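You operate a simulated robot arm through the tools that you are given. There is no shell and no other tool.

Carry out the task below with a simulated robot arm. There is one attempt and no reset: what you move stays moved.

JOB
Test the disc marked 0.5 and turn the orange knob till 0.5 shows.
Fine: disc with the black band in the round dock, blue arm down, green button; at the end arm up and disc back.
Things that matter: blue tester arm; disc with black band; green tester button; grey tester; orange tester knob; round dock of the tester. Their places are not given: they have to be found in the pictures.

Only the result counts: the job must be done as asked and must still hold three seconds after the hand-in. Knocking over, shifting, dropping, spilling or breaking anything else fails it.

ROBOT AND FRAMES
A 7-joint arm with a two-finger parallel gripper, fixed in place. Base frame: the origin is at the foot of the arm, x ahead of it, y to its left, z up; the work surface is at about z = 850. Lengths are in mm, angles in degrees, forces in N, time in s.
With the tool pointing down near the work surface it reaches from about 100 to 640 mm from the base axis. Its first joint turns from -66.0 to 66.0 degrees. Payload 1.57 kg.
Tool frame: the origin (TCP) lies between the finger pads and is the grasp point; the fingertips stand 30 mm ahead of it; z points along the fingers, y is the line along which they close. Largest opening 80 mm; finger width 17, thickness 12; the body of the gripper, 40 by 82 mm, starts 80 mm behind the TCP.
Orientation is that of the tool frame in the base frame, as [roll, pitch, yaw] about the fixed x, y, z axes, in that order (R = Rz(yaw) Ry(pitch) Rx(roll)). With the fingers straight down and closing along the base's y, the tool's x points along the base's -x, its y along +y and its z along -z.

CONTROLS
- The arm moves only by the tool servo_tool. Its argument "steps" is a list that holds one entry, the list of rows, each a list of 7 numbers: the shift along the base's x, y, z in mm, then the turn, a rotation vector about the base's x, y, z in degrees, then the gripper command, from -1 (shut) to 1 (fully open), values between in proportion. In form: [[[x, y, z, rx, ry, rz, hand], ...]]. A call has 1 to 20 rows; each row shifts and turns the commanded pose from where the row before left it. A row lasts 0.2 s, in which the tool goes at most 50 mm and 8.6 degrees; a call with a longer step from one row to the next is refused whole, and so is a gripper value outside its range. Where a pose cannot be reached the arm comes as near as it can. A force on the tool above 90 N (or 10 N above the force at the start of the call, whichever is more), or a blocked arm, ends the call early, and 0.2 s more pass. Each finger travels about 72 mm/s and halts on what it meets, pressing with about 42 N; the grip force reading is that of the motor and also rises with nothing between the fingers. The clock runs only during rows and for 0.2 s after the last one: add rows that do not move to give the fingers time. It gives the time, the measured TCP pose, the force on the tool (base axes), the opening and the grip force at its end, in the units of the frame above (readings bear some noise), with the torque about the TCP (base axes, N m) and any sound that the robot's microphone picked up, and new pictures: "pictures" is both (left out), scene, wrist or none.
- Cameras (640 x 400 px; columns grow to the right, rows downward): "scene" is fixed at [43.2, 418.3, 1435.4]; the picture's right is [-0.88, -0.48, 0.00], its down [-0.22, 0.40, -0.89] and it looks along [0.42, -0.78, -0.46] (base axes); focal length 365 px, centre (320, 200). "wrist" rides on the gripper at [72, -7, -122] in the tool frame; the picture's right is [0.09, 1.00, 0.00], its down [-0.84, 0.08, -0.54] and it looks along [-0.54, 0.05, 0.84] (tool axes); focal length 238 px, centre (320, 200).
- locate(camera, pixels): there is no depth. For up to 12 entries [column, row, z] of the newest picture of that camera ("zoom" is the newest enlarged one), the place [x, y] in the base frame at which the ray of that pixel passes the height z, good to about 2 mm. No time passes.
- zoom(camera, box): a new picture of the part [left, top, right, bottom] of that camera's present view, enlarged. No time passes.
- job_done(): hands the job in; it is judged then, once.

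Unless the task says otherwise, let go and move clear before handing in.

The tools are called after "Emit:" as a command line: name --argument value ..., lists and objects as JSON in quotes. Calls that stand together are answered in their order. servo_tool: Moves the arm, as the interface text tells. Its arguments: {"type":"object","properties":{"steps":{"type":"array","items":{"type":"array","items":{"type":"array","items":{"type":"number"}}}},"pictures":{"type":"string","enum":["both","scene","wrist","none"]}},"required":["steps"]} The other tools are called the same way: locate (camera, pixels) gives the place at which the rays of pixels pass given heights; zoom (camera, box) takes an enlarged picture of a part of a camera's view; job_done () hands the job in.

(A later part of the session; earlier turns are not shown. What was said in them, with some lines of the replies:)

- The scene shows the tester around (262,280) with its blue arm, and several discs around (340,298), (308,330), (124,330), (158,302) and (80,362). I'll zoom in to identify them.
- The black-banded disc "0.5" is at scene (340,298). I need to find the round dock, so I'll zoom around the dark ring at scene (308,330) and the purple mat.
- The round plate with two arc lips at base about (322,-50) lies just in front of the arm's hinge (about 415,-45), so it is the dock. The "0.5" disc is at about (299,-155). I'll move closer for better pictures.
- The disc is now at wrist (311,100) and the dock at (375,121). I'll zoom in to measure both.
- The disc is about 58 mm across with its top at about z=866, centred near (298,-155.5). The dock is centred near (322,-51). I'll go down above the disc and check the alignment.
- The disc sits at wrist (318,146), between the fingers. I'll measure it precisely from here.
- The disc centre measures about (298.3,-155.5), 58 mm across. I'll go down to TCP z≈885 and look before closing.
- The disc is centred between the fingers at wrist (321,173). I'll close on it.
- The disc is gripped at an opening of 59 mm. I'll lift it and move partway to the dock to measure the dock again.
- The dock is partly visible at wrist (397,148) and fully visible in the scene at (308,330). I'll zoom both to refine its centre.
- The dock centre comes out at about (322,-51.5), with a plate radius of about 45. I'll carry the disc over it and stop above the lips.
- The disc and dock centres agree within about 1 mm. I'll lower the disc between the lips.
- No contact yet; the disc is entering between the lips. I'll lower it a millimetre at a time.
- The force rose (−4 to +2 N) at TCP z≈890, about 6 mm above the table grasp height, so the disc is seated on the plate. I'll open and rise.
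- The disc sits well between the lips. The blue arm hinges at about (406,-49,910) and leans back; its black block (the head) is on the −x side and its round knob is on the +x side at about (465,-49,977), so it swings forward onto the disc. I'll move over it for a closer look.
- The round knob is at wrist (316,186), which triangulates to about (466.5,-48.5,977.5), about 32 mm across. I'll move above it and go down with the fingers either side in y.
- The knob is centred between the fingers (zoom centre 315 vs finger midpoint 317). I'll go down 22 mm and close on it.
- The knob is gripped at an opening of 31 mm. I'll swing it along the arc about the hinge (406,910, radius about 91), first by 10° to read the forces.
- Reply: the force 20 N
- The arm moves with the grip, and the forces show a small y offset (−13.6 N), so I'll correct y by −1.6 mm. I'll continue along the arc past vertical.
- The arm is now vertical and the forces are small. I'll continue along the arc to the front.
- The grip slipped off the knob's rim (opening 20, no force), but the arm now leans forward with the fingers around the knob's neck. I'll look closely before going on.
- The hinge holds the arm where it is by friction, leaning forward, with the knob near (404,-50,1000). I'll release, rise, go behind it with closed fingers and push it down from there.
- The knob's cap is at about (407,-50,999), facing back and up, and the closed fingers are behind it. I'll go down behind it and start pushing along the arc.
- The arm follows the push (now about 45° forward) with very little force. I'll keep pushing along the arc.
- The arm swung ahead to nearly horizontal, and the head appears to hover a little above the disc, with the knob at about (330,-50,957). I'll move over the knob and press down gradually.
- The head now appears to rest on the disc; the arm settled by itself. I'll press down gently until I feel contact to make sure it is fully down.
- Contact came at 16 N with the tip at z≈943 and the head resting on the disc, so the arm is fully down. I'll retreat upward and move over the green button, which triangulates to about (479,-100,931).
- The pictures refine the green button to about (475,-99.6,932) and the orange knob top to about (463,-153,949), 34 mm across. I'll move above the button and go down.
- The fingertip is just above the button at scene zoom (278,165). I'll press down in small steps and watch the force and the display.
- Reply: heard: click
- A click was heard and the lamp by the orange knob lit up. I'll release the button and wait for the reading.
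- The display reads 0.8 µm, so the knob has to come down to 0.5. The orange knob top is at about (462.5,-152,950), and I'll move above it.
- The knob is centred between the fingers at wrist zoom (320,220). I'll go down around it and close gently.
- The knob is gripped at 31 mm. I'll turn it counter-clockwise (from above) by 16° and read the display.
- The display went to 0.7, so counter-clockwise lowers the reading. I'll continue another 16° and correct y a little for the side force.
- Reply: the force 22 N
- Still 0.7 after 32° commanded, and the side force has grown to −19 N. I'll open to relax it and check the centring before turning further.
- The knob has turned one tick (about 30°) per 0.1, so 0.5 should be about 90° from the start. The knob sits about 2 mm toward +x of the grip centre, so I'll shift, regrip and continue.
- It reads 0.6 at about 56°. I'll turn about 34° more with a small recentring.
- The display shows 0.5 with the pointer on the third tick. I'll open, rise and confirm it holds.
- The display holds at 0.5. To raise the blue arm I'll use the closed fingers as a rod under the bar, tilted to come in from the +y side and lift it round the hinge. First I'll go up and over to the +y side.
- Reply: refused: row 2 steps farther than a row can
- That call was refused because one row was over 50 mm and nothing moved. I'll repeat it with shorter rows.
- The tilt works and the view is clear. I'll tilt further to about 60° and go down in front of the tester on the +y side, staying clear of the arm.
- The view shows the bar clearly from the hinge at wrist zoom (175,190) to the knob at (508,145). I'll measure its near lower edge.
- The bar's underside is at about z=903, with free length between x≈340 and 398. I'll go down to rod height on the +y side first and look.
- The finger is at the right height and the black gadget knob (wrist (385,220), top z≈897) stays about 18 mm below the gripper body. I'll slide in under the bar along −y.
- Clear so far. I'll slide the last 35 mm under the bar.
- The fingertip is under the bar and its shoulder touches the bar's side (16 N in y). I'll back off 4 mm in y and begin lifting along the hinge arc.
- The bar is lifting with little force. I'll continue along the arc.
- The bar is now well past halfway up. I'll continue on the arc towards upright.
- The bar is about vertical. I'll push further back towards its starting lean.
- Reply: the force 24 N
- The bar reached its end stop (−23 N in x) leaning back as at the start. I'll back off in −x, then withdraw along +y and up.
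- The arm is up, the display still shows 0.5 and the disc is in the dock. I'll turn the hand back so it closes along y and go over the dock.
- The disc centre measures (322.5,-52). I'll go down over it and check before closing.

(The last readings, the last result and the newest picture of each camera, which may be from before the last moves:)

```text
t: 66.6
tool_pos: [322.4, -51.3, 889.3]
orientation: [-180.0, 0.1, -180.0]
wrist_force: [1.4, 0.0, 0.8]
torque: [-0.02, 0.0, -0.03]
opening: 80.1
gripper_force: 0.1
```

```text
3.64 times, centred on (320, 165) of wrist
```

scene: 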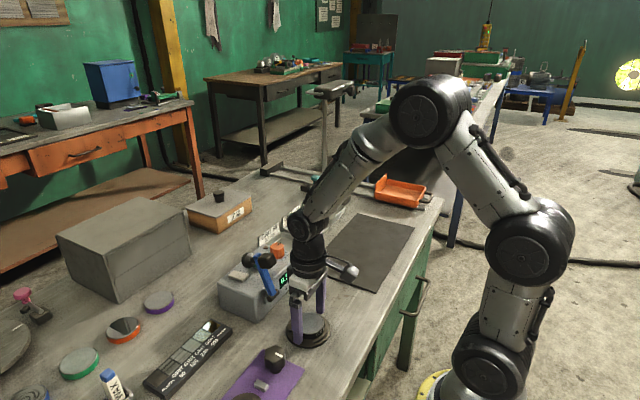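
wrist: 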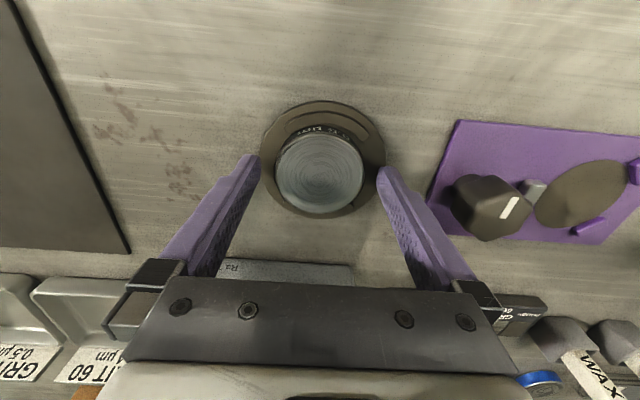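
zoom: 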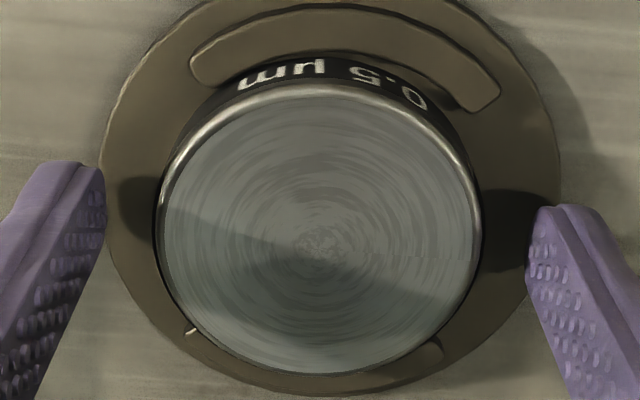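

The disc is centred between the fingers (zoom 319 vs 316). I'll close and lift it straight up.

Emit:
servo_tool --steps '[[[0, 0, 0, 0, 0, 0, 0.55], [0, 0, 0, 0, 0, 0, 0.3], [0, 0, 0, 0, 0, 0, 0.0], [0, 0, 0, 0, 0, 0, -0.2], [0, 0, 0, 0, 0, 0, -0.2], [0, 0, 10, 0, 0, 0, -0.2], [0, 0, 30, 0, 0, 0, -0.2], [0, 0, 40, 0, 0, 0, -0.2], [0, 0, 0, 0, 0, 0, -0.2]]]'

Emit:
zoom --camera "scene" --box '[250, 250, 362, 350]'

```text
t: 68.6
tool_pos: [322.5, -53.1, 969.8]
orientation: [-179.8, 0.1, 179.9]
wrist_force: [0.3, -0.4, -2.9]
torque: [0.0, 0.0, 0.01]
opening: 59.0
gripper_force: 41.9
```

scene: 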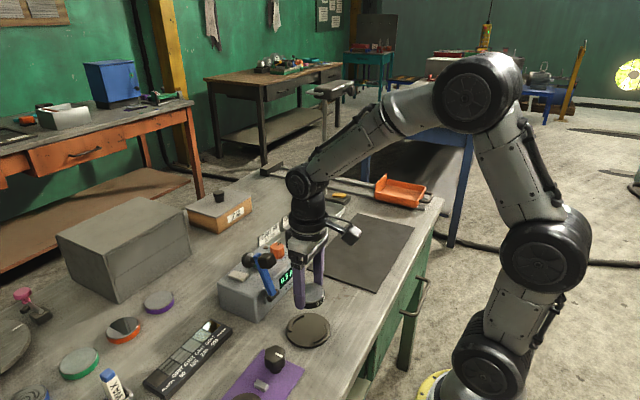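
wrist: 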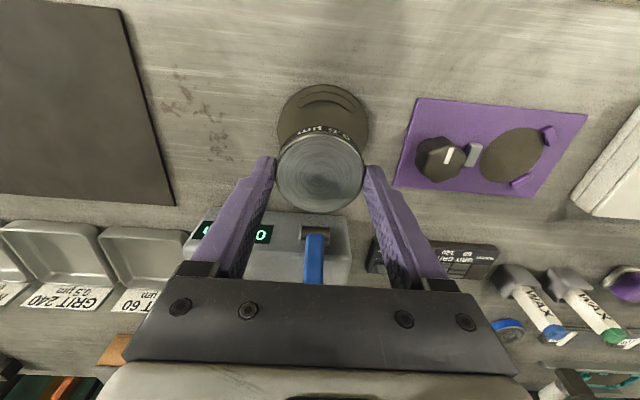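

```text
4.00 times, centred on (306, 300) of scene
```

zoom: 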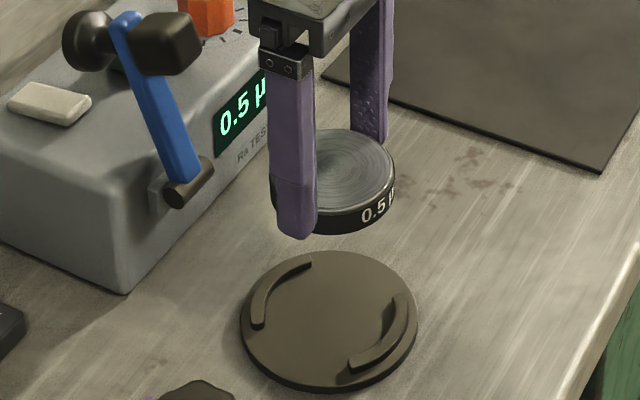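

The disc is held and the dock is empty. I'll carry it back to its original place at (298.3,-155.5).

Emit:
servo_tool --steps '[[[-6.3, -26, 0, 0, 0, 0, -0.2], [-6, -26, 0, 0, 0, 0, -0.2], [-6, -26, 0, 0, 0, 0, -0.2], [-6, -25.6, 0, 0, 0, 0, -0.2], [0, 0, -40, 0, 0, 0, -0.2], [0, 0, -30, 0, 0, 0, -0.2], [0, 0, -10, 0, 0, 0, -0.2], [0, 0, 0, 0, 0, 0, -0.2]]]'

Emit:
zoom --camera "scene" --box '[272, 250, 384, 350]'

```text
t: 70.4
tool_pos: [298.9, -156.4, 889.1]
orientation: [-179.9, 0.1, 180.0]
wrist_force: [0.0, -0.5, -3.5]
torque: [0.0, 0.0, 0.04]
opening: 58.9
gripper_force: 42.4
```

scene: 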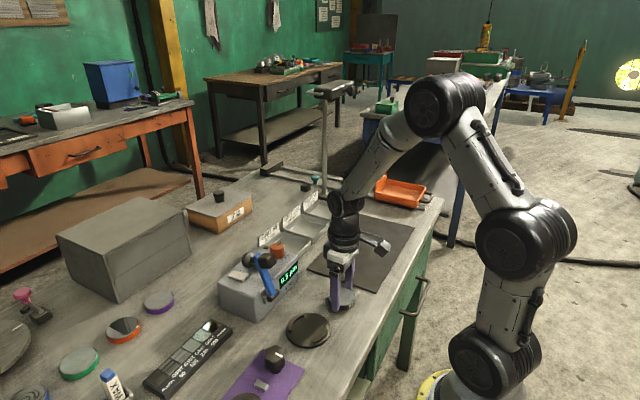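
wrist: 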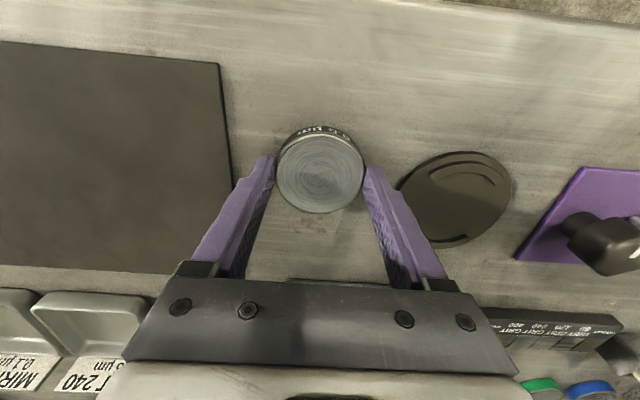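

```text
4.00 times, centred on (328, 300) of scene
```

zoom: 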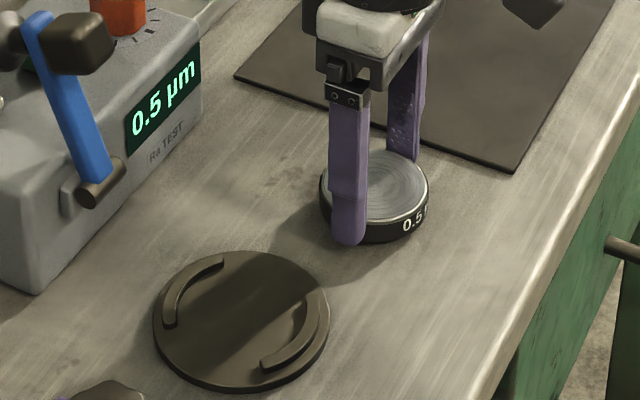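

The disc is a few millimetres above its original spot. I'll lower it a millimetre at a time until it touches.

Emit:
servo_tool --steps '[[[0, 0, -2, 0, 0, 0, -0.2], [0, 0, -1, 0, 0, 0, -0.2], [0, 0, -1, 0, 0, 0, -0.2], [0, 0, 0, 0, 0, 0, -0.2]]]' --pictures "none"

Emit:
servo_tool --steps '[[[0, 0, -1, 0, 0, 0, -0.2], [0, 0, 0, 0, 0, 0, -0.2]]]' --pictures "none"

Emit:
servo_tool --steps '[[[0, 0, -1, 0, 0, 0, -0.2], [0, 0, 0, 0, 0, 0, -0.2]]]' --pictures "none"

```text
t: 71.4
tool_pos: [297.7, -156.8, 886.6]
orientation: [-179.9, 0.1, 179.9]
wrist_force: [-0.5, 0.7, -3.5]
torque: [0.0, 0.01, -0.03]
opening: 59.0
gripper_force: 42.1
```

```text
t: 72.0
tool_pos: [298.1, -156.1, 885.7]
orientation: [-179.8, 0.1, 179.9]
wrist_force: [-0.5, -0.8, -0.3]
torque: [0.04, 0.07, 0.0]
opening: 59.0
gripper_force: 42.0
```

```text
t: 72.6
tool_pos: [299.7, -156.0, 885.5]
orientation: [-179.9, 0.2, -180.0]
wrist_force: [-5.3, 1.6, 21.7]
torque: [0.53, 0.61, 0.07]
opening: 59.1
gripper_force: 41.8
```

The disc is on the table (force up from −3.5 to +21.7 N), so I'll ease 0.8 mm up, open, and rise clear.

Emit:
servo_tool --steps '[[[0, 0, 0.8, 0, 0, 0, -0.2], [0, 0, 0, 0, 0, 0, 0.6], [0, 0, 0, 0, 0, 0, 0.9], [0, 0, 0, 0, 0, 0, 1], [0, 0, 20, 0, 0, 0, 1], [0, 0, 45, 0, 0, 0, 1], [0, 0, 45, 0, 0, 0, 1], [0, 0, 45, 0, 0, 0, 1], [0, 0, 40, 0, 0, 0, 1], [0, 0, 0, 0, 0, 0, 1], [0, 0, 0, 0, 0, 0, 1]]]'

Emit:
zoom --camera "scene" --box '[210, 220, 370, 350]'

Emit:
zoom --camera "wrist" --box '[240, 60, 440, 240]'

```text
t: 75.0
tool_pos: [298.2, -155.0, 1081.0]
orientation: [-179.8, 0.1, -180.0]
wrist_force: [-0.4, 0.6, 0.3]
torque: [-0.02, 0.01, 0.01]
opening: 80.2
gripper_force: 0.1
```

scene: 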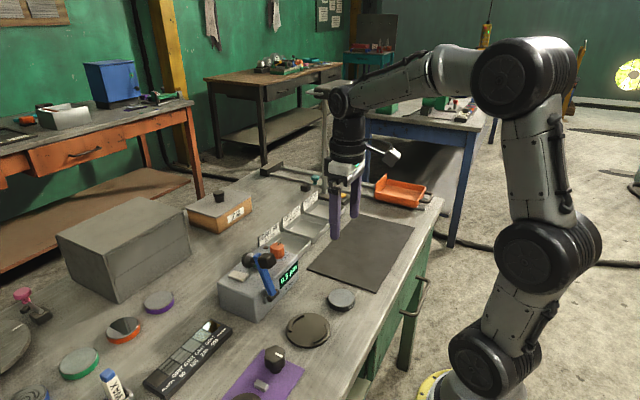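
wrist: 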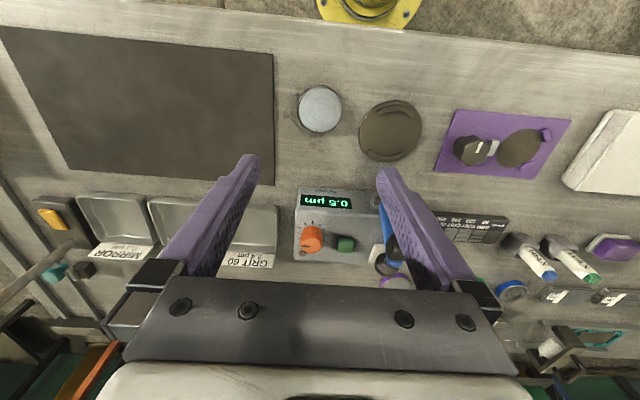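

```text
3.08 times, centred on (290, 285) of scene
```

zoom: 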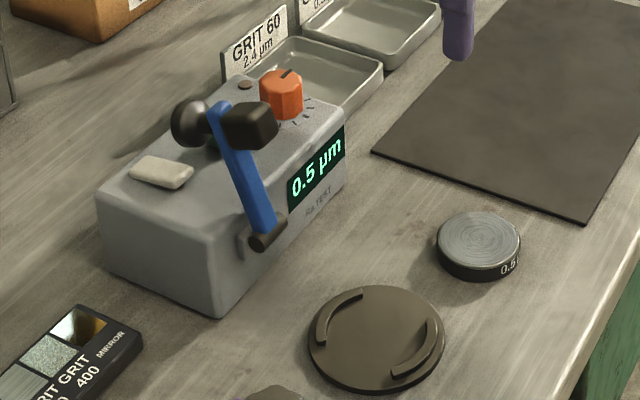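

```text
2.22 times, centred on (340, 150) of wrist
```

zoom: 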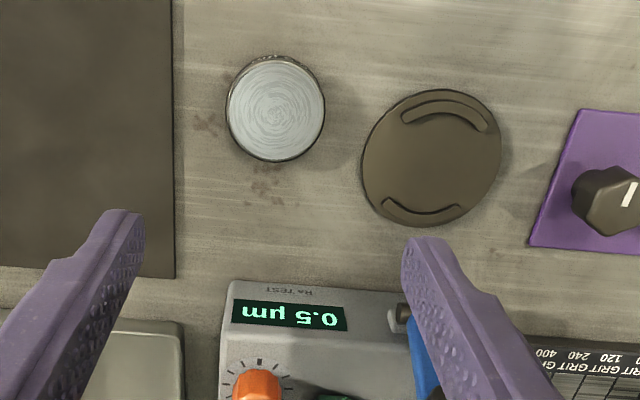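

The disc is back at scene (341,298), as at the start. The blue arm is up, the dock is empty, the display shows 0.5 µm, nothing else has moved and the hand is clear, so I'm handing in.

Emit:
job_done

```text
The job is handed in.
```

The test is done: the tester showed 0.8 µm for the disc marked 0.5. I then turned the orange knob counter-clockwise by about three ticks (90°) until it showed 0.5 µm.

- **Test:** I put the black-banded disc in the round dock, swung the blue arm down onto it and pressed the green button. The button clicked and the lamp lit.
- **End state:** The blue arm is back up against its stop, and the disc is back on the table where it started. The display still showed 0.5 µm in the last picture before hand-in.
- **Arm handling:** My grip slipped off the blue arm's knob while I was lowering it. I finished by pushing it from behind, and it sank the last part onto the disc by itself. I raised it again by lifting the bar from below.

In the last pictures nothing else on the table had moved or tipped over.
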